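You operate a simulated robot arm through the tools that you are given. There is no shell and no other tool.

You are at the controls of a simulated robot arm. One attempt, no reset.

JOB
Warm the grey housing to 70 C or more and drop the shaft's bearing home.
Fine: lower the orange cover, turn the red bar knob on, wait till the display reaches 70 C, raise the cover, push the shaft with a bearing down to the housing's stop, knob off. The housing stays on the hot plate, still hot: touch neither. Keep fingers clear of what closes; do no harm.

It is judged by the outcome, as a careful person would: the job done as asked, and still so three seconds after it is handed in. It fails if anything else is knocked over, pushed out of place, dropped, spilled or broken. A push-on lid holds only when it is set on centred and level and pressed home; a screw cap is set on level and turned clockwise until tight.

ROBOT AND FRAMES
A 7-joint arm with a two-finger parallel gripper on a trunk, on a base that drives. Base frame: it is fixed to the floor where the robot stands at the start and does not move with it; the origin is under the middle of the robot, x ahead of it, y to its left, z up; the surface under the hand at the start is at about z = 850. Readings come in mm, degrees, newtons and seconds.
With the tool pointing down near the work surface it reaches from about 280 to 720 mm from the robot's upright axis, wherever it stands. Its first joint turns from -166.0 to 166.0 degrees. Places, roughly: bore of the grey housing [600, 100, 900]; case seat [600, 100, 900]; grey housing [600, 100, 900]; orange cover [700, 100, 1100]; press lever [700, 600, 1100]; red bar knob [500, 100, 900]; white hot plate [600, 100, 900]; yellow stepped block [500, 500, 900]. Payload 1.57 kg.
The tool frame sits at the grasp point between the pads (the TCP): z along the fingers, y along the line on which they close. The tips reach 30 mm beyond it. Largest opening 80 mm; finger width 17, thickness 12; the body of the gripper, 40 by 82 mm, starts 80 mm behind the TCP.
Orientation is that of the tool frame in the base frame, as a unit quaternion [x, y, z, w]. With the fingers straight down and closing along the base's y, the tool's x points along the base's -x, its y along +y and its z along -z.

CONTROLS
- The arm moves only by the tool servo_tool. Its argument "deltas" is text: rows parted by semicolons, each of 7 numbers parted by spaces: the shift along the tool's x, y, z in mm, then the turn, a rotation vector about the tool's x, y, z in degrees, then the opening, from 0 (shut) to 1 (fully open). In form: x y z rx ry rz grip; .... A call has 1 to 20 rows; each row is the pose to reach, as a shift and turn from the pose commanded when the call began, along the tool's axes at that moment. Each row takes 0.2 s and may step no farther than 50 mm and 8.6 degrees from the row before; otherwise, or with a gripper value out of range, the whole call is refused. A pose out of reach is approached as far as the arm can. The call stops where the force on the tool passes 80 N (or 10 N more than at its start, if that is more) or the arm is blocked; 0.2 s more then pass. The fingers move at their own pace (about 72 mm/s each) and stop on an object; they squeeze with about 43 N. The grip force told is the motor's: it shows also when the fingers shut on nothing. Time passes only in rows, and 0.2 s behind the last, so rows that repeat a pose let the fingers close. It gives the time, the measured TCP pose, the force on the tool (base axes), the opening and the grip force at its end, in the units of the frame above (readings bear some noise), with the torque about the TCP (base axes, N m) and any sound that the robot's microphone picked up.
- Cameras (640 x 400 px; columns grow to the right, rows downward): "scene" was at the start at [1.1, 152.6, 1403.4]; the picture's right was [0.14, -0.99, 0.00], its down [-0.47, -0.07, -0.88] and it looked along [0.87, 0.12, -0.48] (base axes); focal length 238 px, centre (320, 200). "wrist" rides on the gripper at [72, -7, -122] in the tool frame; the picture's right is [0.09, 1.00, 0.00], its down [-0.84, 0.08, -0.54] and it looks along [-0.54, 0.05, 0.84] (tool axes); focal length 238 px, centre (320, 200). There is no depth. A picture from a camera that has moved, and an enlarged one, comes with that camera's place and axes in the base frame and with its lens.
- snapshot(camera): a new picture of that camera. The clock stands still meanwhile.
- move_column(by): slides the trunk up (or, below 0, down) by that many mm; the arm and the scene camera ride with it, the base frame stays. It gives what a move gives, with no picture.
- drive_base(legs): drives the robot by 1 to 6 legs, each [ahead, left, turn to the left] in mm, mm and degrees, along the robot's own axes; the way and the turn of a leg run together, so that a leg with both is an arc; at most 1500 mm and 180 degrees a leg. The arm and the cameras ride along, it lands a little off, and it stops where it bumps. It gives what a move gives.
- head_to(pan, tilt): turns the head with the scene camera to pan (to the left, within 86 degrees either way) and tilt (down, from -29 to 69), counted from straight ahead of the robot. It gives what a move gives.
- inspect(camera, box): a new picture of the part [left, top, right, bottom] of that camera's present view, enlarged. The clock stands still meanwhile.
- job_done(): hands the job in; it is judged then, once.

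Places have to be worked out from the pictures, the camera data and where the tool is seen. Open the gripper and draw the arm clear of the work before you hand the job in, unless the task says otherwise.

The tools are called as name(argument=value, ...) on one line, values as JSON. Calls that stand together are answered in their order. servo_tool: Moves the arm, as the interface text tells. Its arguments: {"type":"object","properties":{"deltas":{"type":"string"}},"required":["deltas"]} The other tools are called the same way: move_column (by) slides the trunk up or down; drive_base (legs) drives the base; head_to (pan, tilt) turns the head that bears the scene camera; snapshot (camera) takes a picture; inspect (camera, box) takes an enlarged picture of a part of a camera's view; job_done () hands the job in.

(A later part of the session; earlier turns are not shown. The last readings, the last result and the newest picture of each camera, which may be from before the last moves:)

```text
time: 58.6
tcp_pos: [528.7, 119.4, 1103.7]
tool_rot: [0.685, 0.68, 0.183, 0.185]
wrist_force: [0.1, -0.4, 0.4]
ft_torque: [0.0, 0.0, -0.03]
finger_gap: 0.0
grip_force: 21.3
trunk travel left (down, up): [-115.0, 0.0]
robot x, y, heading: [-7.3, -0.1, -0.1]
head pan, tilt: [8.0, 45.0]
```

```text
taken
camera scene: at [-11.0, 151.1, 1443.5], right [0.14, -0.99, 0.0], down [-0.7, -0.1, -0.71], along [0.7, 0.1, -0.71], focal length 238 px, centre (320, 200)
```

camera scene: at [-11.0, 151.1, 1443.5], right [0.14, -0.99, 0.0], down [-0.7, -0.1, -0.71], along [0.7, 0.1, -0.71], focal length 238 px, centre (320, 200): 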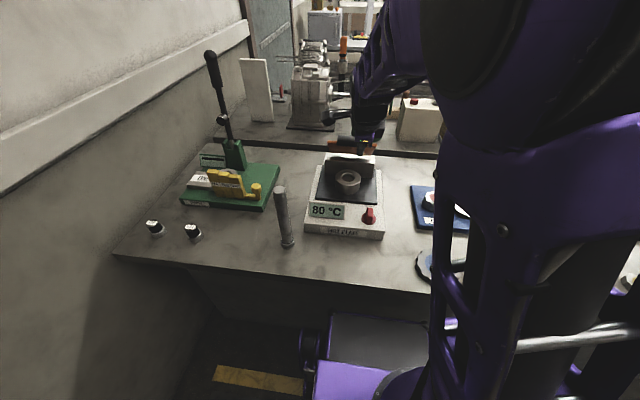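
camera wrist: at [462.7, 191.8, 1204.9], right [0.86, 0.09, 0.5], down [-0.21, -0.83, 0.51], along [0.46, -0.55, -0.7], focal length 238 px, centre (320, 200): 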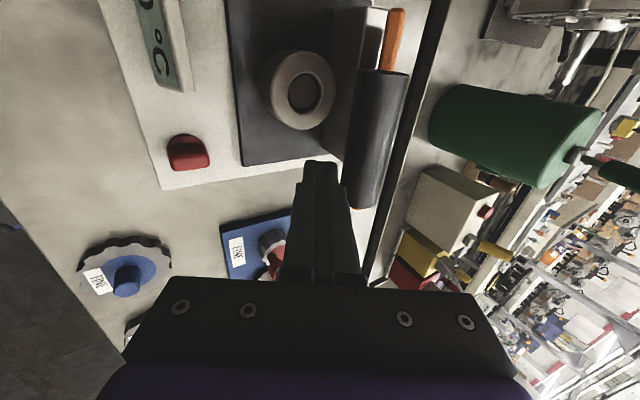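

The fingers sit just in front of the bar. I push it along the arc up to just short of its original rest angle.

servo_tool(deltas="0 7 -1 0 0 0 0; 0 13 -2.2 0 0 0 0; 0 19.9 -3.3 0 0 0 0; 0 27.5 -4.5 0 0 0 0; 0 35.1 -5.4 0 0 0 0; 0 43 -5.8 0 0 0 0; 0 50.5 -6 0 0 0 0; 0 58 -5.7 0 0 0 0; 0 65.8 -5.3 0 0 0 0; 0 73.5 -4.4 0 0 0 0; 0 81 -3.3 0 0 0 0; 0 88.5 -1.7 0 0 0 0; 0 96 0 0 0 0 0; 0 103.3 2.2 0 0 0 0; 0 110.6 4.6 0 0 0 0; 0 118 7.5 0 0 0 0; 0 124.9 10.6 0 0 0 0; 0 132 14 0 0 0 0; 0 138.5 17.6 0 0 0 0; 0 143.5 20.5 0 0 0 0")

snapshot(camera="wrist")

snapshot(camera="scene")

```text
time: 62.8
tcp_pos: [664.1, 118.2, 1158.3]
tool_rot: [0.686, 0.68, 0.181, 0.184]
wrist_force: [-0.5, -0.2, 0.0]
ft_torque: [-0.01, 0.04, 0.0]
finger_gap: 0.1
grip_force: 21.6
trunk travel left (down, up): [-115.0, 0.0]
robot x, y, heading: [-4.8, -0.1, -0.3]
head pan, tilt: [8.0, 45.0]
```

```text
taken
camera wrist: at [597.9, 190.7, 1259.5], right [0.86, 0.09, 0.5], down [-0.21, -0.83, 0.51], along [0.46, -0.55, -0.7], focal length 238 px, centre (320, 200)
```

wrist: 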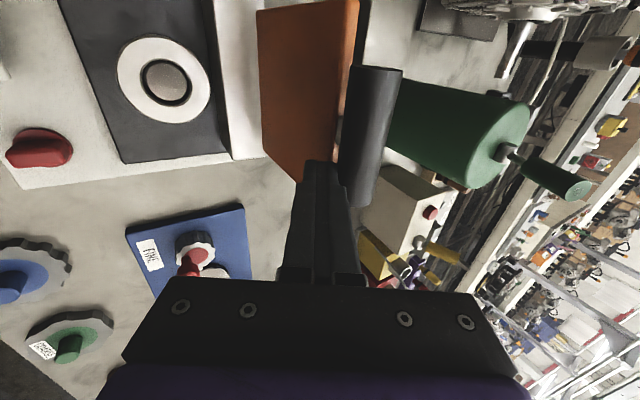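

```text
taken
camera scene: at [-11.0, 151.1, 1443.5], right [0.14, -0.99, 0.0], down [-0.7, -0.1, -0.71], along [0.7, 0.1, -0.71], focal length 238 px, centre (320, 200)
```

scene: 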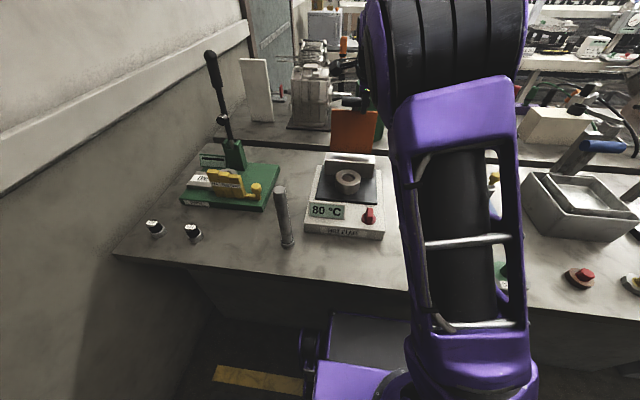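

The cover is practically upright. I nudge it the last few millimetres back to where it rested at first.

servo_tool(deltas="0 2.2 1.5 0 0 0 0; 0 4.4 3 0 0 0 0; 0 6.7 4.4 0 0 0 0")

inspect(camera="wrist", box=[240, 0, 440, 220])

```text
time: 63.6
tcp_pos: [671.2, 118.2, 1158.0]
tool_rot: [0.685, 0.68, 0.183, 0.185]
wrist_force: [-1.0, -0.1, -0.7]
ft_torque: [0.0, 0.03, 0.01]
finger_gap: 0.0
grip_force: 21.3
trunk travel left (down, up): [-115.0, 0.0]
robot x, y, heading: [-1.0, 0.0, -0.1]
head pan, tilt: [8.0, 45.0]
```

```text
1.82 times, centred on (340, 110) of wrist
camera zoom: at [605.3, 190.7, 1259.4], right [0.86, 0.09, 0.5], down [-0.21, -0.83, 0.51], along [0.46, -0.55, -0.7], focal length 433 px, centre (284, 364)
```

zoom: 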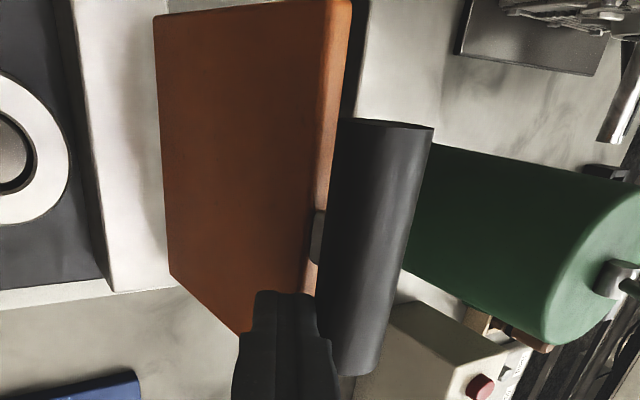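

The cover is back at its first rest angle (about 5° past upright) and holds. I retreat, come vertical, and head towards the shaft at a safe height.

servo_tool(deltas="0 -20 -20 0 0 0 0; 0 -42 -47 0 0 0 0; 15 -65 -65 7.5 0 0 0; 30 -85 -82 15 0 0 0; 45 -105 -99 22.5 0 0 0; 60 -125 -116 30 0 0 0; 82 -144.4 -131.9 30 0 0 0; 82 -144.4 -131.9 30 0 0 0")

snapshot(camera="wrist")

snapshot(camera="scene")

```text
time: 65.4
tcp_pos: [480.9, 200.8, 1201.0]
tool_rot: [0.71, 0.704, 0.0, 0.001]
wrist_force: [0.1, -0.3, 0.6]
ft_torque: [0.01, 0.02, 0.03]
finger_gap: 0.0
grip_force: 22.0
trunk travel left (down, up): [-115.0, 0.0]
robot x, y, heading: [-0.7, -1.9, -0.2]
head pan, tilt: [8.0, 45.0]
```

```text
taken
camera wrist: at [475.0, 274.3, 1321.0], right [1.0, 0.08, 0.0], down [0.07, -0.84, 0.54], along [0.05, -0.54, -0.84], focal length 238 px, centre (320, 200)
```

wrist: 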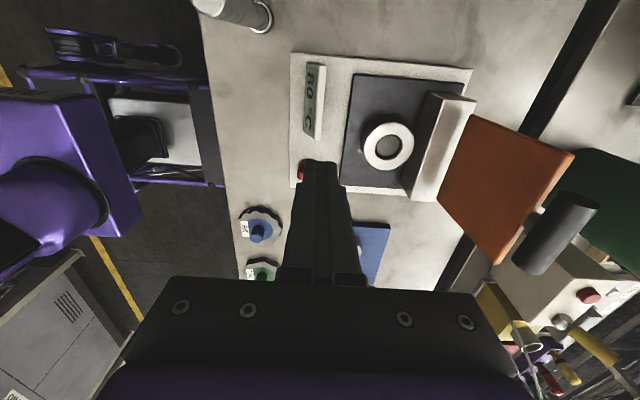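

```text
taken
camera scene: at [-11.2, 151.1, 1443.5], right [0.14, -0.99, 0.0], down [-0.7, -0.1, -0.71], along [0.7, 0.1, -0.71], focal length 238 px, centre (320, 200)
```

scene: 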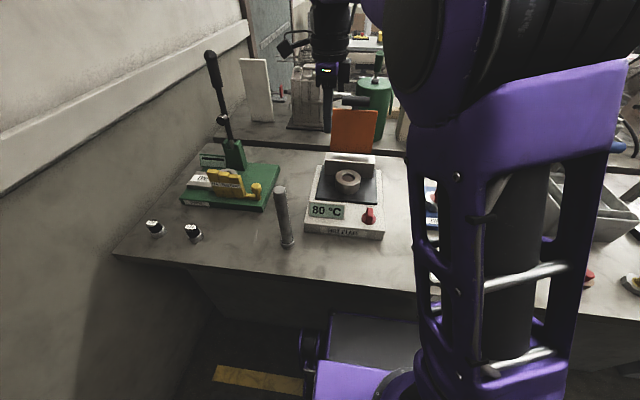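

Both housing and shaft can be seen, so I enlarge them to measure the bore centre and shaft axis.

inspect(camera="wrist", box=[330, 90, 450, 200])

inspect(camera="scene", box=[310, 140, 390, 220])

inspect(camera="scene", box=[250, 180, 330, 255])

```text
3.64 times, centred on (390, 145) of wrist
camera zoom: at [475.0, 274.3, 1321.0], right [1.0, 0.08, 0.0], down [0.07, -0.84, 0.54], along [0.05, -0.54, -0.84], focal length 867 px, centre (66, 400)
```

zoom: 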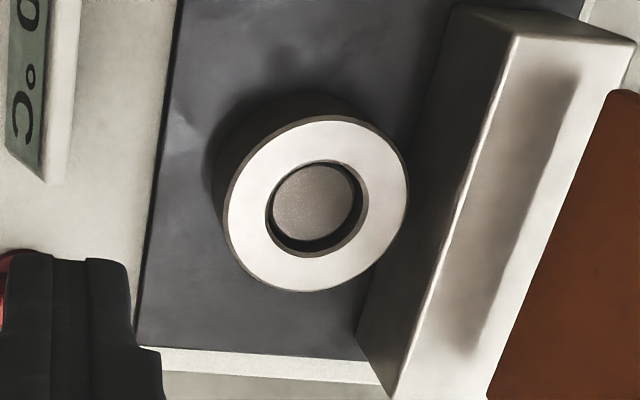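

```text
5.00 times, centred on (350, 180) of scene
camera zoom: at [-11.2, 151.1, 1443.5], right [0.14, -0.99, 0.0], down [-0.7, -0.1, -0.71], along [0.7, 0.1, -0.71], focal length 1192 px, centre (170, 300)
```

zoom: 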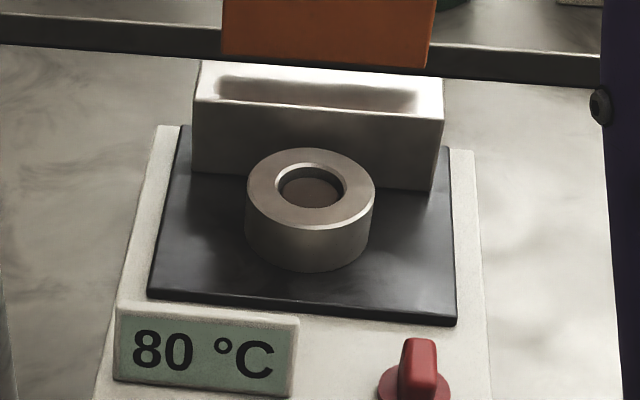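

```text
5.33 times, centred on (290, 218) of scene
camera zoom: at [-11.2, 151.1, 1443.5], right [0.14, -0.99, 0.0], down [-0.7, -0.1, -0.71], along [0.7, 0.1, -0.71], focal length 1271 px, centre (480, 107)
```

zoom: 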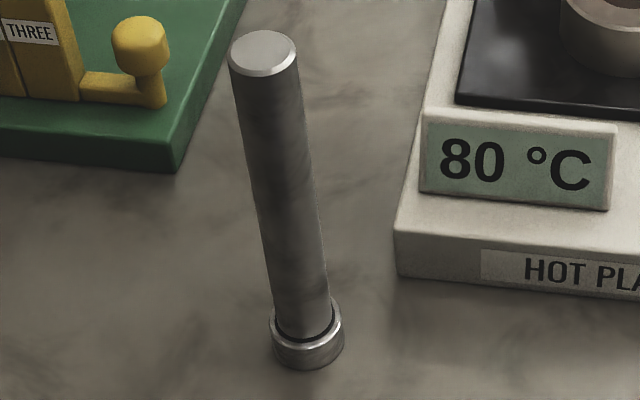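

Bore centre comes out as [602, 145], top at z≈943, consistent in both views. The shaft stands at about [377, 302] with its top near z≈1070. I move above it with the gripper open and look again.

servo_tool(deltas="25 -26 0 0 0 0 0.5; 50 -52 5 0 0 0 0.8; 76 -78 20 0 0 0 1; 101 -103 36 0 0 0 1; 101 -103 46 0 0 0 1; 101 -103 46 0 0 0 1")

snapshot(camera="wrist")

snapshot(camera="scene")

```text
time: 66.8
tcp_pos: [379.6, 302.6, 1154.1]
tool_rot: [0.71, 0.704, 0.001, 0.001]
wrist_force: [0.2, -0.2, 0.0]
ft_torque: [-0.01, 0.03, -0.01]
finger_gap: 79.9
grip_force: 0.1
trunk travel left (down, up): [-115.0, 0.0]
robot x, y, heading: [-0.7, -1.3, -0.1]
head pan, tilt: [8.0, 45.0]
```

```text
taken
camera wrist: at [373.5, 375.5, 1274.4], right [1.0, 0.08, 0.0], down [0.07, -0.84, 0.54], along [0.05, -0.54, -0.84], focal length 238 px, centre (320, 200)
```

wrist: 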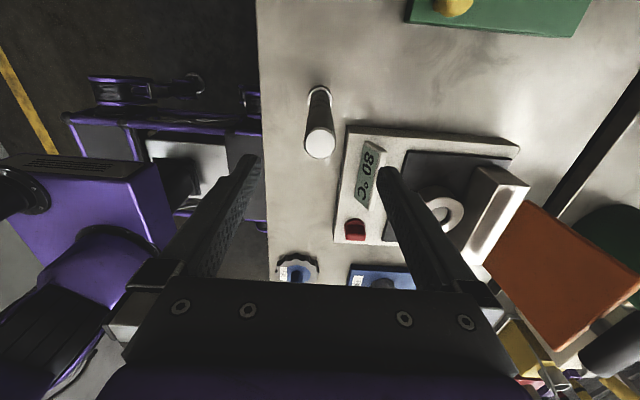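

```text
taken
camera scene: at [-10.9, 151.1, 1443.5], right [0.14, -0.99, 0.0], down [-0.7, -0.1, -0.71], along [0.7, 0.1, -0.71], focal length 238 px, centre (320, 200)
```

scene: 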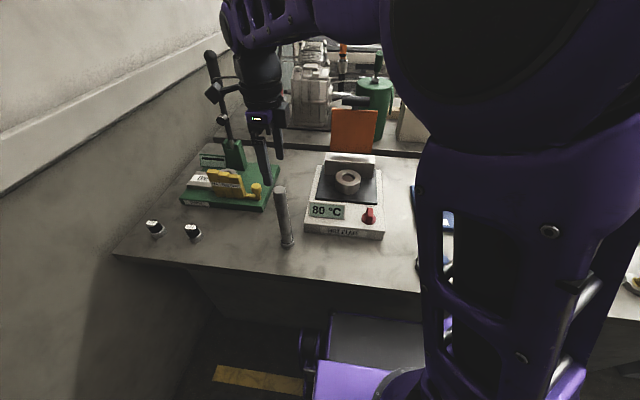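

The shaft top is right under the tool (about [380.6, 303]). I descend around it until the pads are about 35 mm below its top, then look.

servo_tool(deltas="0 1 30 0 0 0 1; 0 1 60 0 0 0 1; 0 1 90 0 0 0 1; 0 1 119 0 0 0 1; 0 1 119 0 0 0 1")

snapshot(camera="wrist")

inspect(camera="scene", box=[210, 110, 340, 260])

```text
time: 68.0
tcp_pos: [380.8, 302.5, 1033.0]
tool_rot: [0.71, 0.704, -0.001, 0.001]
wrist_force: [0.1, 0.4, -0.1]
ft_torque: [0.0, -0.01, 0.03]
finger_gap: 80.1
grip_force: 0.0
trunk travel left (down, up): [-115.0, 0.0]
robot x, y, heading: [-1.7, -3.3, -0.1]
head pan, tilt: [8.0, 45.0]
```

```text
taken
camera wrist: at [374.4, 375.3, 1155.0], right [1.0, 0.08, 0.0], down [0.07, -0.84, 0.54], along [0.05, -0.54, -0.84], focal length 238 px, centre (320, 200)
```

wrist: 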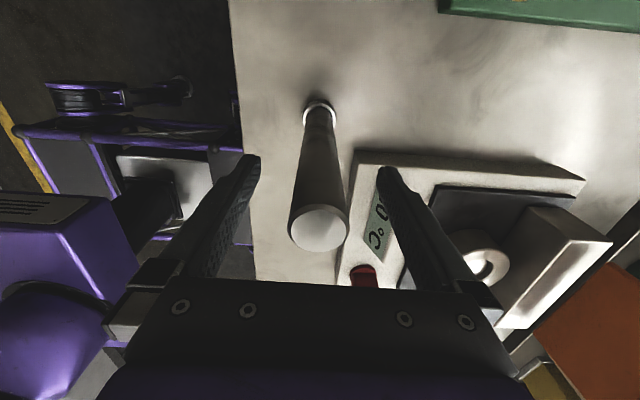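

```text
2.67 times, centred on (275, 185) of scene
camera zoom: at [-10.9, 151.1, 1443.5], right [0.14, -0.99, 0.0], down [-0.7, -0.1, -0.71], along [0.7, 0.1, -0.71], focal length 636 px, centre (440, 240)
```

zoom: 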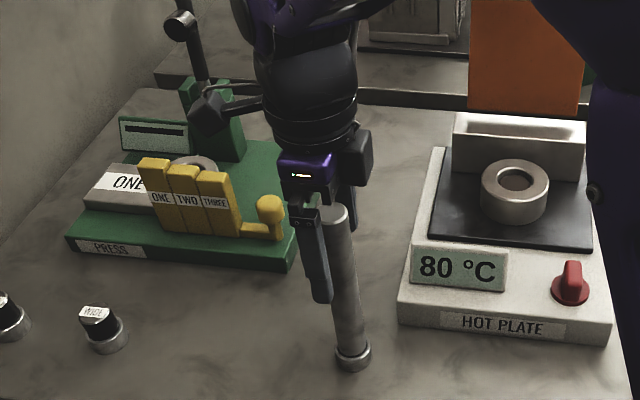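

The shaft is between the fingers, about 2 mm further in y. I adjust and close on it.

servo_tool(deltas="2 0 0 0 0 0 0.8; 2 0 0 0 0 0 0.6; 2 0 0 0 0 0 0.45; 2 0 0 0 0 0 0.3; 2 0 0 0 0 0 0.2; 2 0 0 0 0 0 0.2")

snapshot(camera="wrist")

```text
time: 69.4
tcp_pos: [379.7, 303.9, 1034.3]
tool_rot: [0.71, 0.704, -0.001, 0.001]
wrist_force: [-3.3, -0.8, -0.2]
ft_torque: [0.01, 0.7, 0.0]
finger_gap: 29.5
grip_force: 39.0
trunk travel left (down, up): [-115.0, 0.0]
robot x, y, heading: [0.2, -2.9, 0.0]
head pan, tilt: [8.0, 45.0]
```

```text
taken
camera wrist: at [374.0, 377.3, 1155.2], right [1.0, 0.08, 0.0], down [0.07, -0.84, 0.54], along [0.05, -0.54, -0.84], focal length 238 px, centre (320, 200)
```

wrist: 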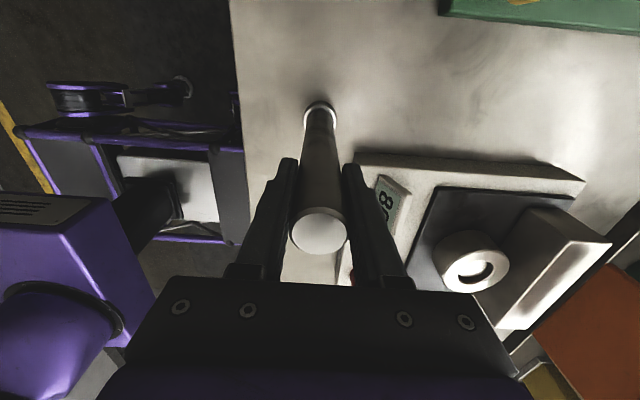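

Gripped at 29.5 mm. I lift it straight up 30 mm and check weight and hold.

servo_tool(deltas="0 0 -8 0 0 0 0.2; 0 0 -18 0 0 0 0.2; 0 0 -30 0 0 0 0.2; 0 0 -30 0 0 0 0.2")

inspect(camera="scene", box=[210, 110, 340, 260])

inspect(camera="wrist", box=[240, 70, 400, 270])

```text
time: 70.4
tcp_pos: [380.3, 306.3, 1064.4]
tool_rot: [0.71, 0.704, 0.0, 0.001]
wrist_force: [-0.5, -0.5, -7.3]
ft_torque: [0.02, 0.25, 0.01]
finger_gap: 29.5
grip_force: 39.7
trunk travel left (down, up): [-115.0, 0.0]
robot x, y, heading: [-1.7, -2.5, -0.1]
head pan, tilt: [8.0, 45.0]
```

```text
2.67 times, centred on (275, 185) of scene
camera zoom: at [-10.6, 151.4, 1443.5], right [0.14, -0.99, 0.0], down [-0.7, -0.1, -0.71], along [0.7, 0.1, -0.71], focal length 636 px, centre (440, 240)
```

zoom: 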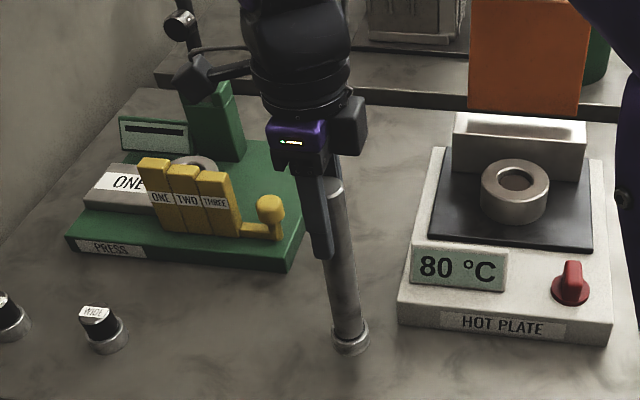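

```text
2.00 times, centred on (320, 170) of wrist
camera zoom: at [374.3, 377.9, 1184.9], right [1.0, 0.08, 0.0], down [0.07, -0.84, 0.54], along [0.05, -0.54, -0.84], focal length 477 px, centre (320, 260)
```

zoom: 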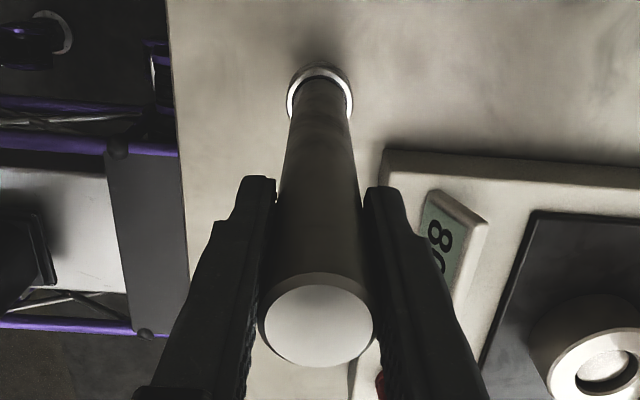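

It weighs about 7 N and is held firmly and upright. Its foot is about 184 mm below the TCP, so I raise it to clear the housing and carry it over slowly.

servo_tool(deltas="0 0 -25 0 0 0 0.2; 0 0 -50 0 0 0 0.2; 0 0 -75 0 0 0 0.2; 0 0 -101 0 0 0 0.2; -10 15 -101 0 0 0 0.2; -26 37 -101 0 0 0 0.2; -42 59 -101 0 0 0 0.2; -58 81 -101 0 0 0 0.2; -74 103 -101 0 0 0 0.2; -90 125 -101 0 0 0 0.2; -106 147 -101 0 0 0 0.2; -122 169 -101 0 0 0 0.2; -138 191 -101 0 0 0 0.2; -150 208 -101 0 0 0 0.2; -159 221 -101 0 0 0 0.2; -159 221 -101 0 0 0 0.2")

snapshot(camera="wrist")

snapshot(camera="scene")

```text
time: 73.8
tcp_pos: [601.6, 144.3, 1164.9]
tool_rot: [0.71, 0.704, -0.001, 0.001]
wrist_force: [0.6, -1.1, -9.4]
ft_torque: [0.0, -0.2, -0.02]
finger_gap: 29.5
grip_force: 39.0
trunk travel left (down, up): [-115.0, 0.0]
robot x, y, heading: [-6.8, 0.2, -0.3]
head pan, tilt: [8.0, 45.0]
```

```text
taken
camera wrist: at [594.9, 217.1, 1286.2], right [1.0, 0.08, 0.0], down [0.07, -0.84, 0.54], along [0.05, -0.54, -0.84], focal length 238 px, centre (320, 200)
```

wrist: 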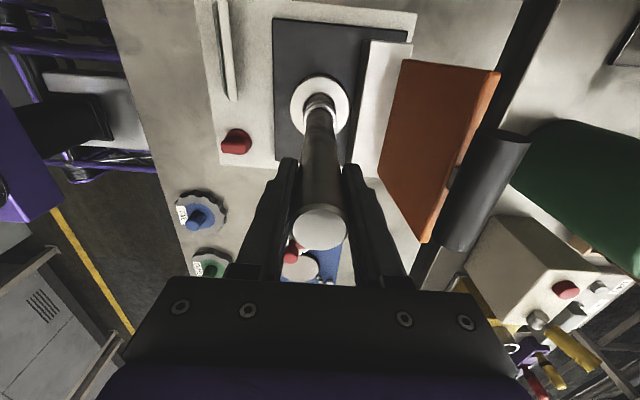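

```text
taken
camera scene: at [-10.3, 151.2, 1443.5], right [0.14, -0.99, 0.0], down [-0.7, -0.1, -0.71], along [0.7, 0.1, -0.71], focal length 238 px, centre (320, 200)
```

scene: 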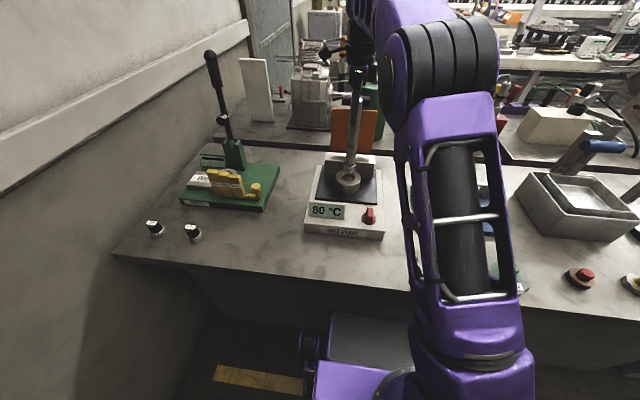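

The shaft hangs over the housing. I enlarge both views to compare the bearing's position with the bore.

inspect(camera="wrist", box=[270, 60, 370, 160])

inspect(camera="scene", box=[315, 140, 385, 210])

```text
4.00 times, centred on (320, 110) of wrist
camera zoom: at [594.9, 217.1, 1286.2], right [1.0, 0.08, 0.0], down [0.07, -0.84, 0.54], along [0.05, -0.54, -0.84], focal length 953 px, centre (320, 560)
```

zoom: 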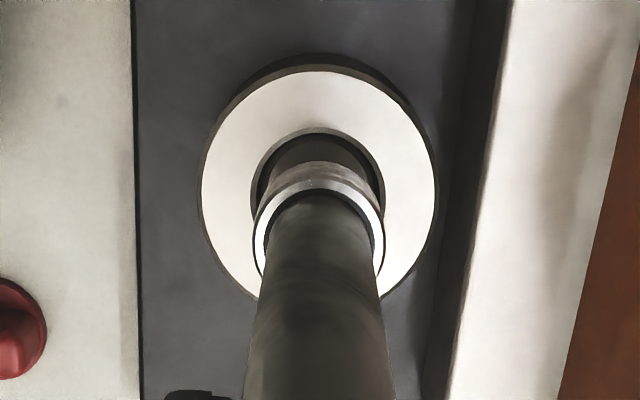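

```text
5.71 times, centred on (350, 175) of scene
camera zoom: at [-10.3, 151.2, 1443.5], right [0.14, -0.99, 0.0], down [-0.7, -0.1, -0.71], along [0.7, 0.1, -0.71], focal length 1362 px, centre (149, 343)
```

zoom: 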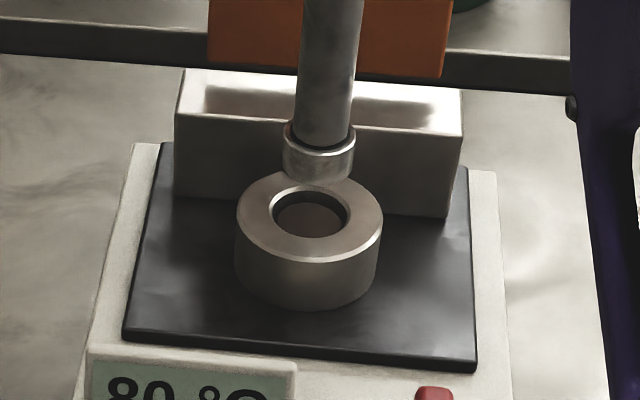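

The bearing is about 2 mm short in y (scene view) and within 1 mm in x (wrist view). I correct by 1.8 mm in y and lower to about 10 mm above the housing.

servo_tool(deltas="1.8 -0.5 5 0 0 0 0.2; 1.8 -0.5 12 0 0 0 0.2; 1.8 -0.5 20 0 0 0 0.2; 1.8 -0.5 27 0 0 0 0.2; 1.8 -0.5 27 0 0 0 0.2")

inspect(camera="wrist", box=[270, 60, 370, 160])

inspect(camera="scene", box=[320, 150, 380, 210])

```text
time: 75.0
tcp_pos: [599.9, 146.3, 1138.4]
tool_rot: [0.711, 0.704, 0.0, 0.0]
wrist_force: [-0.5, 0.6, -8.2]
ft_torque: [0.03, -0.22, 0.01]
finger_gap: 29.4
grip_force: 38.6
trunk travel left (down, up): [-115.0, 0.0]
robot x, y, heading: [-5.2, -0.7, -0.3]
head pan, tilt: [8.0, 45.0]
```

```text
4.00 times, centred on (320, 110) of wrist
camera zoom: at [593.9, 218.6, 1259.3], right [1.0, 0.08, 0.0], down [0.07, -0.84, 0.54], along [0.05, -0.54, -0.84], focal length 953 px, centre (320, 560)
```

zoom: 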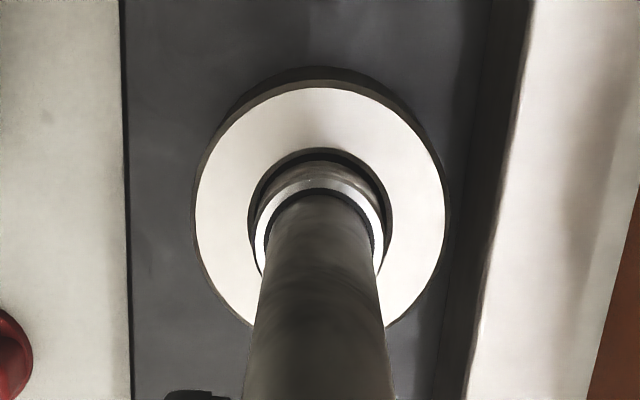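

```text
6.67 times, centred on (350, 180) of scene
camera zoom: at [-10.4, 151.2, 1443.5], right [0.14, -0.99, 0.0], down [-0.7, -0.1, -0.71], along [0.7, 0.1, -0.71], focal length 1589 px, centre (120, 333)
```

zoom: 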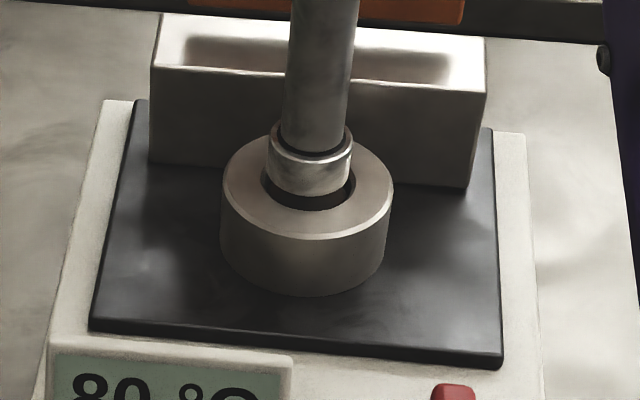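

Both views show the bearing centred over the bore to within about 0.5 mm. I lower gently in small steps, watching the force.

servo_tool(deltas="0 0 2 0 0 0 0.2; 0 0 4 0 0 0 0.2; 0 0 6 0 0 0 0.2; 0 0 8 0 0 0 0.2")

inspect(camera="wrist", box=[270, 60, 370, 160])

inspect(camera="scene", box=[320, 150, 380, 210])

```text
time: 76.0
tcp_pos: [599.5, 146.9, 1130.2]
tool_rot: [0.71, 0.704, -0.001, 0.001]
wrist_force: [0.5, -0.5, -8.1]
ft_torque: [0.05, -0.13, -0.01]
finger_gap: 29.4
grip_force: 38.5
trunk travel left (down, up): [-115.0, 0.0]
robot x, y, heading: [-1.0, -3.8, -0.2]
head pan, tilt: [8.0, 45.0]
```

```text
4.00 times, centred on (320, 110) of wrist
camera zoom: at [593.7, 218.9, 1250.9], right [1.0, 0.08, 0.0], down [0.07, -0.84, 0.54], along [0.05, -0.54, -0.84], focal length 953 px, centre (320, 560)
```

zoom: 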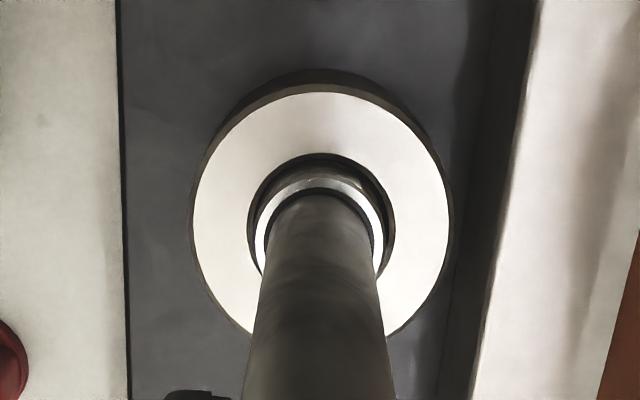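

```text
6.67 times, centred on (350, 180) of scene
camera zoom: at [-10.4, 151.2, 1443.5], right [0.14, -0.99, 0.0], down [-0.7, -0.1, -0.71], along [0.7, 0.1, -0.71], focal length 1589 px, centre (120, 333)
```

zoom: 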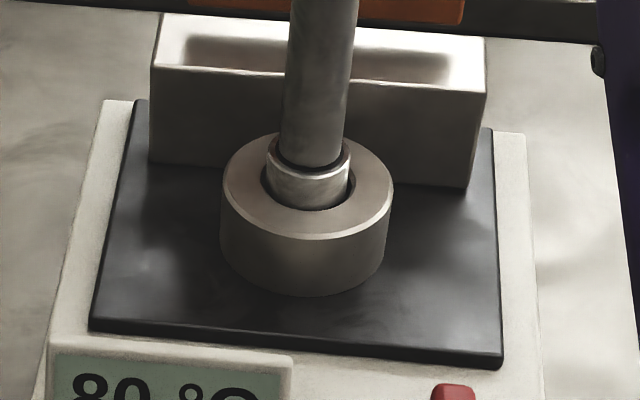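

The bearing is at the bore mouth, centred within about 0.5 mm. I trim by half a millimetre and keep lowering.

servo_tool(deltas="-0.5 0.5 1.5 0 0 0 0.2; -0.5 0.5 3 0 0 0 0.2; -0.5 0.5 4.5 0 0 0 0.2; -0.5 0.5 6 0 0 0 0.2")

inspect(camera="wrist", box=[270, 60, 370, 160])

inspect(camera="scene", box=[320, 150, 380, 210])

```text
time: 77.0
tcp_pos: [600.5, 145.8, 1124.9]
tool_rot: [0.71, 0.704, 0.0, 0.0]
wrist_force: [0.3, -0.3, -8.0]
ft_torque: [0.02, -0.14, -0.01]
finger_gap: 29.4
grip_force: 39.2
trunk travel left (down, up): [-115.0, 0.0]
robot x, y, heading: [-4.7, -1.7, -0.4]
head pan, tilt: [8.0, 45.0]
```

```text
4.00 times, centred on (320, 110) of wrist
camera zoom: at [594.4, 218.3, 1245.0], right [1.0, 0.08, 0.0], down [0.07, -0.84, 0.54], along [0.05, -0.54, -0.84], focal length 953 px, centre (320, 560)
```

zoom: 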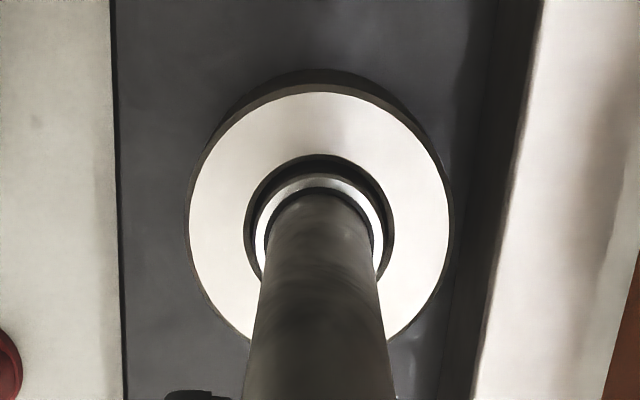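

```text
6.67 times, centred on (350, 180) of scene
camera zoom: at [-10.4, 151.2, 1443.5], right [0.14, -0.99, 0.0], down [-0.7, -0.1, -0.71], along [0.7, 0.1, -0.71], focal length 1589 px, centre (120, 333)
```

zoom: 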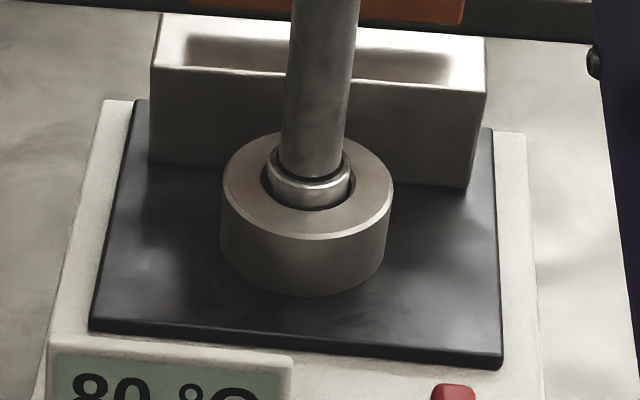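

Centred and going in freely. I continue down.

servo_tool(deltas="0 0 1.5 0 0 0 0.2; 0 0 3 0 0 0 0.2; 0 0 4.5 0 0 0 0.2; 0 0 6 0 0 0 0.2")

inspect(camera="wrist", box=[270, 60, 370, 160])

inspect(camera="scene", box=[320, 150, 380, 210])

```text
time: 78.0
tcp_pos: [599.7, 146.9, 1117.4]
tool_rot: [0.71, 0.704, 0.0, 0.001]
wrist_force: [-0.3, 1.6, -7.8]
ft_torque: [0.05, 0.19, 0.02]
finger_gap: 29.6
grip_force: 39.4
trunk travel left (down, up): [-115.0, 0.0]
robot x, y, heading: [-0.9, -2.1, -0.2]
head pan, tilt: [8.0, 45.0]
```

```text
4.00 times, centred on (320, 110) of wrist
camera zoom: at [594.2, 218.6, 1238.8], right [1.0, 0.08, 0.0], down [0.07, -0.84, 0.54], along [0.05, -0.54, -0.84], focal length 953 px, centre (320, 560)
```

zoom: 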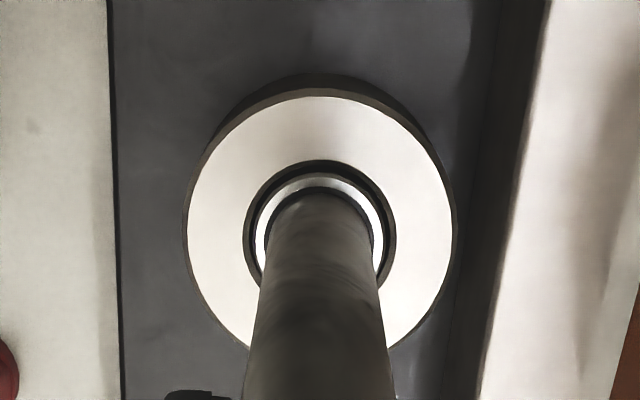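

```text
6.67 times, centred on (350, 180) of scene
camera zoom: at [-10.4, 151.2, 1443.5], right [0.14, -0.99, 0.0], down [-0.7, -0.1, -0.71], along [0.7, 0.1, -0.71], focal length 1589 px, centre (120, 333)
```

zoom: 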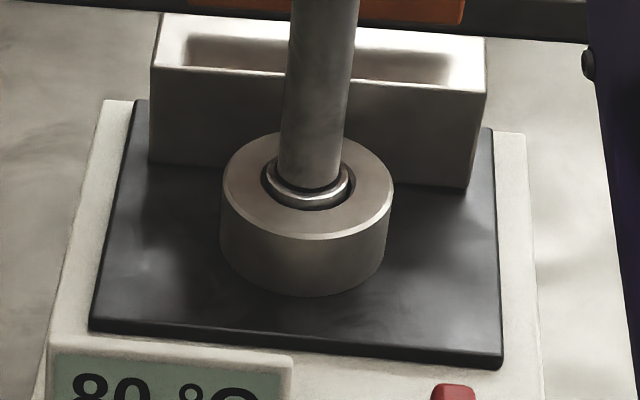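

The bearing is inside the bore with no resistance yet. I continue in small steps to the stop.

servo_tool(deltas="0 0 1.5 0 0 0 0.2; 0 0 3 0 0 0 0.2; 0 0 4.5 0 0 0 0.2; 0 0 6 0 0 0 0.2")

inspect(camera="scene", box=[320, 150, 380, 210])

```text
time: 79.0
tcp_pos: [599.5, 146.3, 1112.3]
tool_rot: [0.71, 0.704, 0.0, 0.001]
wrist_force: [-0.1, 0.0, -2.8]
ft_torque: [-0.07, -0.28, 0.0]
finger_gap: 29.1
grip_force: 38.9
trunk travel left (down, up): [-115.0, 0.0]
robot x, y, heading: [-6.0, 1.1, -0.3]
head pan, tilt: [8.0, 45.0]
```

```text
6.67 times, centred on (350, 180) of scene
camera zoom: at [-10.7, 151.2, 1443.6], right [0.14, -0.99, 0.0], down [-0.7, -0.1, -0.71], along [0.7, 0.1, -0.71], focal length 1589 px, centre (120, 333)
```

zoom: 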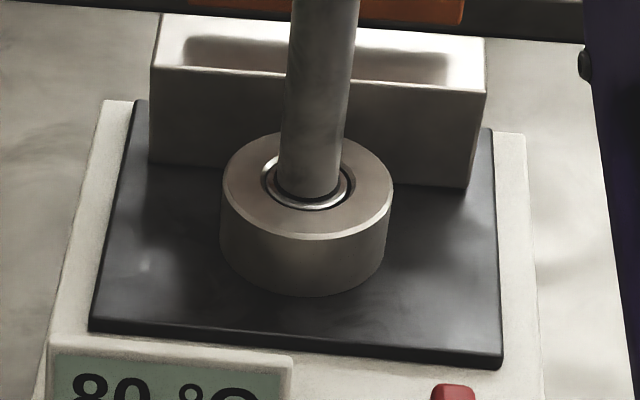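

Some support is felt now (about 5 N). I press on a few millimetres, watching for the firm stop.

servo_tool(deltas="0 0 1 0 0 0 0.2; 0 0 2 0 0 0 0.2; 0 0 3 0 0 0 0.2")

inspect(camera="wrist", box=[270, 60, 370, 160])

inspect(camera="scene", box=[330, 160, 370, 200])

```text
time: 79.8
tcp_pos: [599.5, 145.7, 1110.5]
tool_rot: [0.71, 0.704, 0.001, 0.003]
wrist_force: [1.0, 0.5, 11.3]
ft_torque: [0.03, 0.33, -0.02]
finger_gap: 29.7
grip_force: 39.0
trunk travel left (down, up): [-115.0, 0.0]
robot x, y, heading: [-4.2, -0.0, -0.1]
head pan, tilt: [8.0, 45.0]
```

```text
4.00 times, centred on (320, 110) of wrist
camera zoom: at [592.9, 218.0, 1232.4], right [1.0, 0.08, 0.0], down [0.07, -0.84, 0.54], along [0.05, -0.54, -0.84], focal length 953 px, centre (320, 560)
```

zoom: 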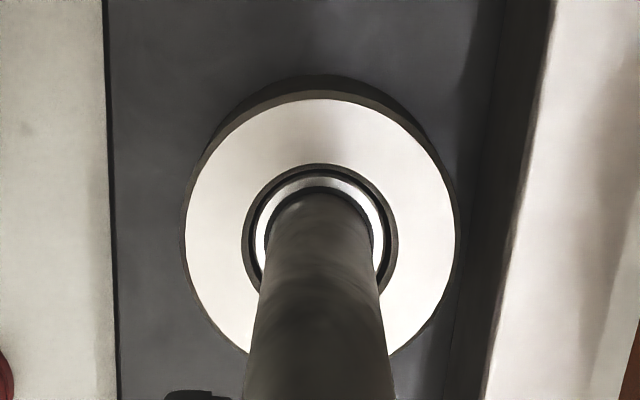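

```text
10.00 times, centred on (350, 180) of scene
camera zoom: at [-11.7, 150.9, 1443.7], right [0.14, -0.99, 0.0], down [-0.7, -0.1, -0.71], along [0.7, 0.1, -0.71], focal length 2384 px, centre (20, 400)
```

zoom: 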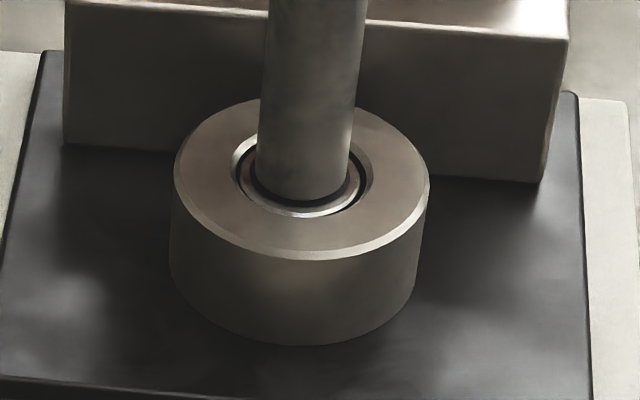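

The bearing face is about level with the housing top and the resistance is rising like a stop. I press 3 mm more in command to confirm it is seated.

servo_tool(deltas="0 0 1 0 0 0 0.2; 0 0 2 0 0 0 0.2; 0 0 3 0 0 0 0.2; 0 0 3 0 0 0 0.2")

inspect(camera="scene", box=[330, 160, 370, 200])

```text
time: 80.8
tcp_pos: [599.0, 145.9, 1108.2]
tool_rot: [0.71, 0.704, 0.001, 0.003]
wrist_force: [1.9, 1.2, 24.6]
ft_torque: [-0.03, -0.61, -0.04]
finger_gap: 29.6
grip_force: 39.0
trunk travel left (down, up): [-115.0, 0.0]
robot x, y, heading: [-1.6, 0.5, -0.1]
head pan, tilt: [8.0, 45.0]
```

```text
10.00 times, centred on (350, 180) of scene
camera zoom: at [-12.8, 150.7, 1443.7], right [0.14, -0.99, 0.0], down [-0.7, -0.1, -0.71], along [0.7, 0.1, -0.71], focal length 2384 px, centre (20, 400)
```

zoom: 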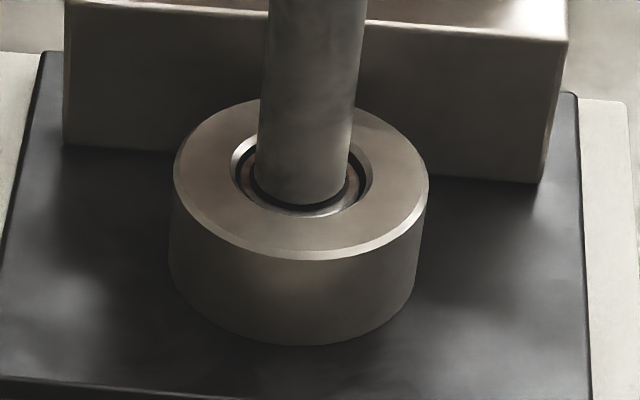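

It moved on about 2 mm at around 25 N, so it is still sliding against a snug fit. I keep pressing.

servo_tool(deltas="0 0 1 0 0 0 0.2; 0 0 2 0 0 0 0.2; 0 0 3 0 0 0 0.2; 0 0 4 0 0 0 0.2; 0 0 4 0 0 0 0.2")

inspect(camera="scene", box=[330, 160, 370, 200])

inspect(camera="wrist", box=[240, 60, 400, 260])

```text
time: 82.0
tcp_pos: [598.2, 146.6, 1103.7]
tool_rot: [0.71, 0.705, 0.002, 0.002]
wrist_force: [2.5, -0.2, 26.4]
ft_torque: [-0.08, -0.56, -0.02]
finger_gap: 29.8
grip_force: 39.1
trunk travel left (down, up): [-115.0, 0.0]
robot x, y, heading: [-1.9, -1.1, 0.1]
head pan, tilt: [8.0, 45.0]
```

```text
10.00 times, centred on (350, 180) of scene
camera zoom: at [-12.8, 150.6, 1443.6], right [0.14, -0.99, 0.0], down [-0.7, -0.1, -0.71], along [0.7, 0.1, -0.71], focal length 2384 px, centre (20, 400)
```

zoom: 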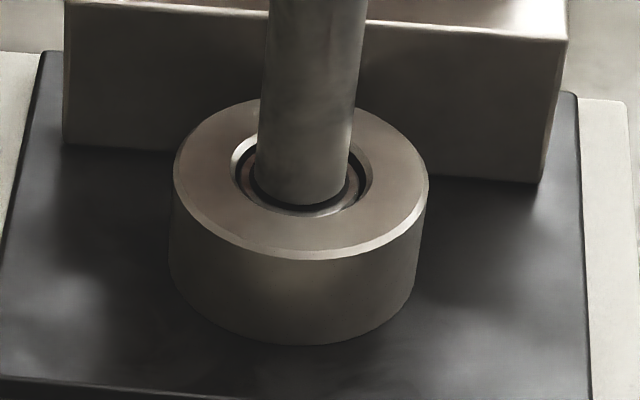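

```text
2.00 times, centred on (320, 160) of wrist
camera zoom: at [592.3, 217.5, 1225.8], right [1.0, 0.08, 0.01], down [0.07, -0.84, 0.54], along [0.05, -0.54, -0.84], focal length 477 px, centre (320, 280)
```

zoom: 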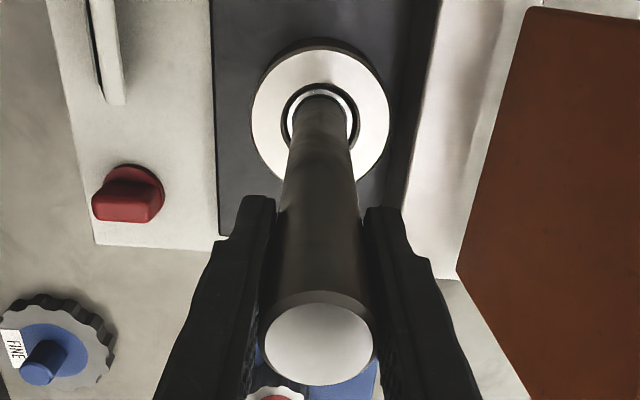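

The TCP sank 4 mm but the shaft did not move, so the fingers slipped along it at about 34 N total and it may be seated. To be certain I let go, rise above it, and press on its top with shut fingers.

servo_tool(deltas="0 0 -4 0 0 0 0.2; 0 0 -4 0 0 0 0.5; 0 0 -4 0 0 0 0.8; 0 0 -4 0 0 0 0.8; 0 0 -30 0 0 0 0.8; 0 0 -60 0 0 0 0.8; 0 0 -90 0 0 0 0.8; 0 0 -105 0 0 0 0.8; 0 0 -105 0 0 0 0.8")

snapshot(camera="wrist")

snapshot(camera="scene")

inspect(camera="scene", box=[330, 160, 370, 200])

```text
time: 84.0
tcp_pos: [599.7, 147.3, 1207.9]
tool_rot: [0.71, 0.704, 0.0, 0.001]
wrist_force: [0.3, -0.1, 0.4]
ft_torque: [-0.01, -0.04, 0.0]
finger_gap: 64.0
grip_force: 0.0
trunk travel left (down, up): [-115.0, 0.0]
robot x, y, heading: [-4.5, -3.0, -0.3]
head pan, tilt: [8.0, 45.0]
```

```text
taken
camera wrist: at [593.3, 218.3, 1329.5], right [1.0, 0.08, 0.0], down [0.07, -0.84, 0.54], along [0.05, -0.54, -0.84], focal length 238 px, centre (320, 200)
```

wrist: 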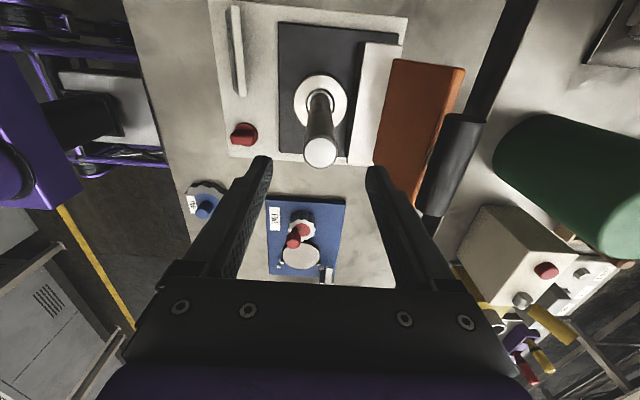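

```text
taken
camera scene: at [-11.0, 151.1, 1443.5], right [0.14, -0.99, 0.0], down [-0.7, -0.1, -0.71], along [0.7, 0.1, -0.71], focal length 238 px, centre (320, 200)
```

scene: 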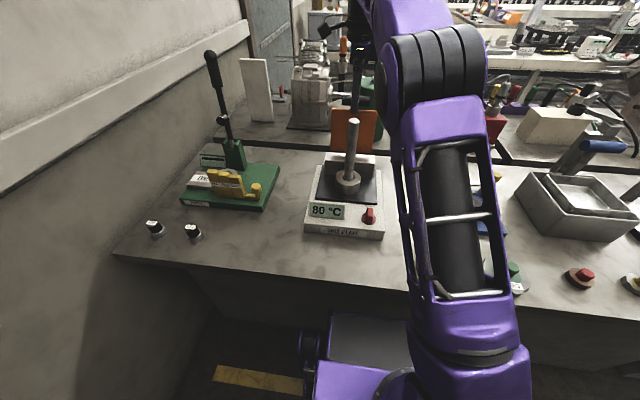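

```text
10.00 times, centred on (350, 180) of scene
camera zoom: at [-11.0, 151.1, 1443.5], right [0.14, -0.99, 0.0], down [-0.7, -0.1, -0.71], along [0.7, 0.1, -0.71], focal length 2384 px, centre (20, 400)
```

zoom: 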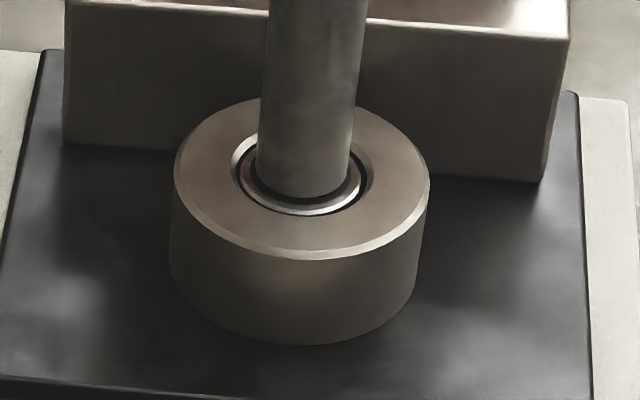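

The shaft stands upright in the bore but rose a hair when I let go, because my first row lifted before opening. I shut the fingers over the shaft top (centred at [600, 146]) and come down to just above it.

servo_tool(deltas="-0.5 0 0 0 0 0 0.4; -0.5 0 0 0 0 0 0; -0.5 0 0 0 0 0 0; -0.5 0 0 0 0 0 0; -0.5 0 10 0 0 0 0; -0.5 0 22 0 0 0 0; -0.5 0 26 0 0 0 0; -0.5 0 29 0 0 0 0; -0.5 0 31 0 0 0 0")

snapshot(camera="wrist")

inspect(camera="scene", box=[315, 60, 395, 210])

```text
time: 86.0
tcp_pos: [599.6, 146.2, 1176.5]
tool_rot: [0.71, 0.704, -0.001, 0.001]
wrist_force: [-0.1, -0.4, 0.1]
ft_torque: [0.01, -0.03, 0.0]
finger_gap: 0.0
grip_force: 20.3
trunk travel left (down, up): [-115.0, 0.0]
robot x, y, heading: [-2.6, -1.2, -0.1]
head pan, tilt: [8.0, 45.0]
```

```text
taken
camera wrist: at [593.7, 217.9, 1297.7], right [1.0, 0.08, 0.0], down [0.07, -0.84, 0.54], along [0.05, -0.54, -0.84], focal length 238 px, centre (320, 200)
```

wrist: 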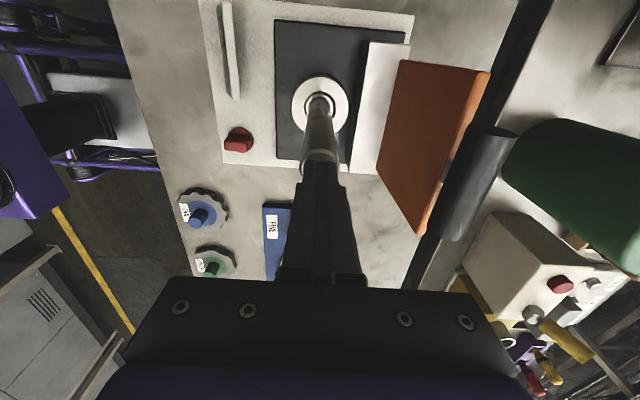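

```text
2.67 times, centred on (355, 135) of scene
camera zoom: at [-11.0, 151.1, 1443.5], right [0.14, -0.99, 0.0], down [-0.7, -0.1, -0.71], along [0.7, 0.1, -0.71], focal length 636 px, centre (227, 373)
```

zoom: 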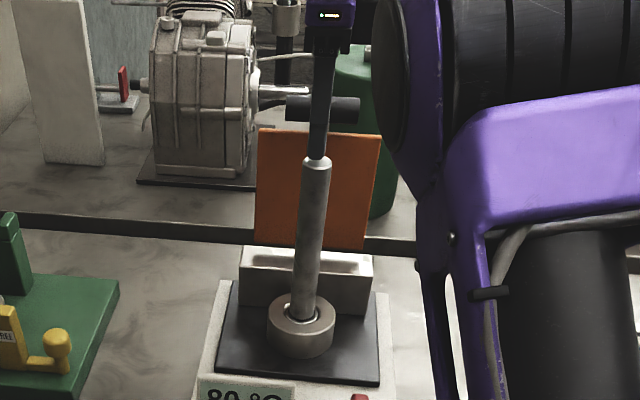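

The shut tips are right over the middle of the shaft top. I press down in 1.5 mm steps.

servo_tool(deltas="0 0 1.5 0 0 0 0; 0 0 3 0 0 0 0; 0 0 4.5 0 0 0 0; 0 0 6 0 0 0 0")

inspect(camera="scene", box=[330, 160, 370, 200])

```text
time: 87.0
tcp_pos: [599.7, 145.5, 1170.6]
tool_rot: [0.71, 0.704, 0.001, 0.002]
wrist_force: [-0.6, 0.3, 5.1]
ft_torque: [0.05, -0.01, 0.0]
finger_gap: 0.0
grip_force: 21.6
trunk travel left (down, up): [-115.0, 0.0]
robot x, y, heading: [-6.2, 3.1, -0.2]
head pan, tilt: [8.0, 45.0]
```

```text
10.00 times, centred on (350, 180) of scene
camera zoom: at [-11.4, 151.0, 1443.7], right [0.14, -0.99, 0.0], down [-0.7, -0.1, -0.71], along [0.7, 0.1, -0.71], focal length 2384 px, centre (20, 400)
```

zoom: 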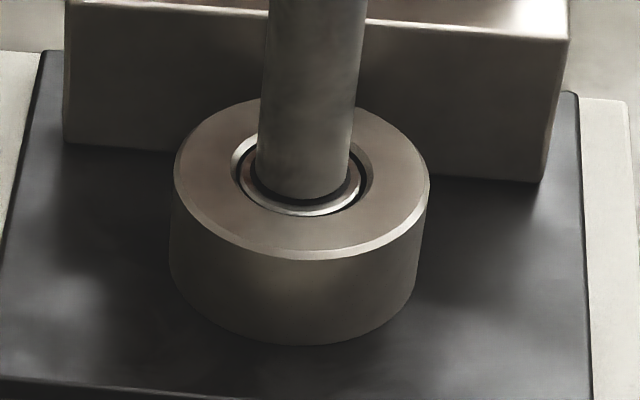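

Contact is made at 5 N, with the shaft top at z≈1140. I press further.

servo_tool(deltas="0 0 1.5 0 0 0 0; 0 0 3 0 0 0 0; 0 0 4 0 0 0 0; 0 0 4 0 0 0 0")

inspect(camera="scene", box=[330, 160, 370, 200])

```text
time: 88.0
tcp_pos: [598.2, 145.1, 1169.4]
tool_rot: [0.71, 0.704, 0.002, 0.002]
wrist_force: [0.1, 1.1, 27.0]
ft_torque: [0.16, -0.02, 0.01]
finger_gap: 0.0
grip_force: 21.9
trunk travel left (down, up): [-115.0, 0.0]
robot x, y, heading: [-3.3, -1.2, -0.2]
head pan, tilt: [8.0, 45.0]
```

```text
10.00 times, centred on (350, 180) of scene
camera zoom: at [-13.0, 150.7, 1443.8], right [0.14, -0.99, 0.0], down [-0.7, -0.1, -0.71], along [0.7, 0.1, -0.71], focal length 2384 px, centre (20, 400)
```

zoom: 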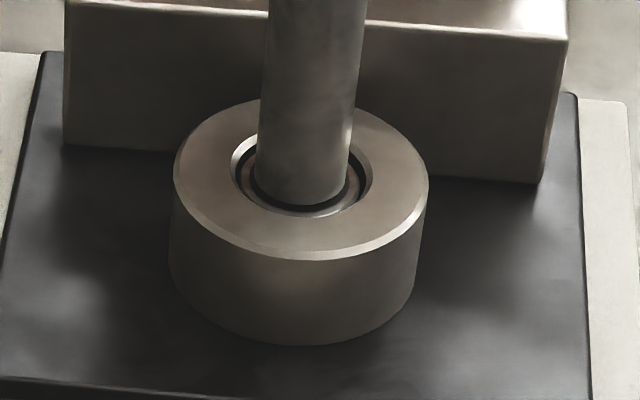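

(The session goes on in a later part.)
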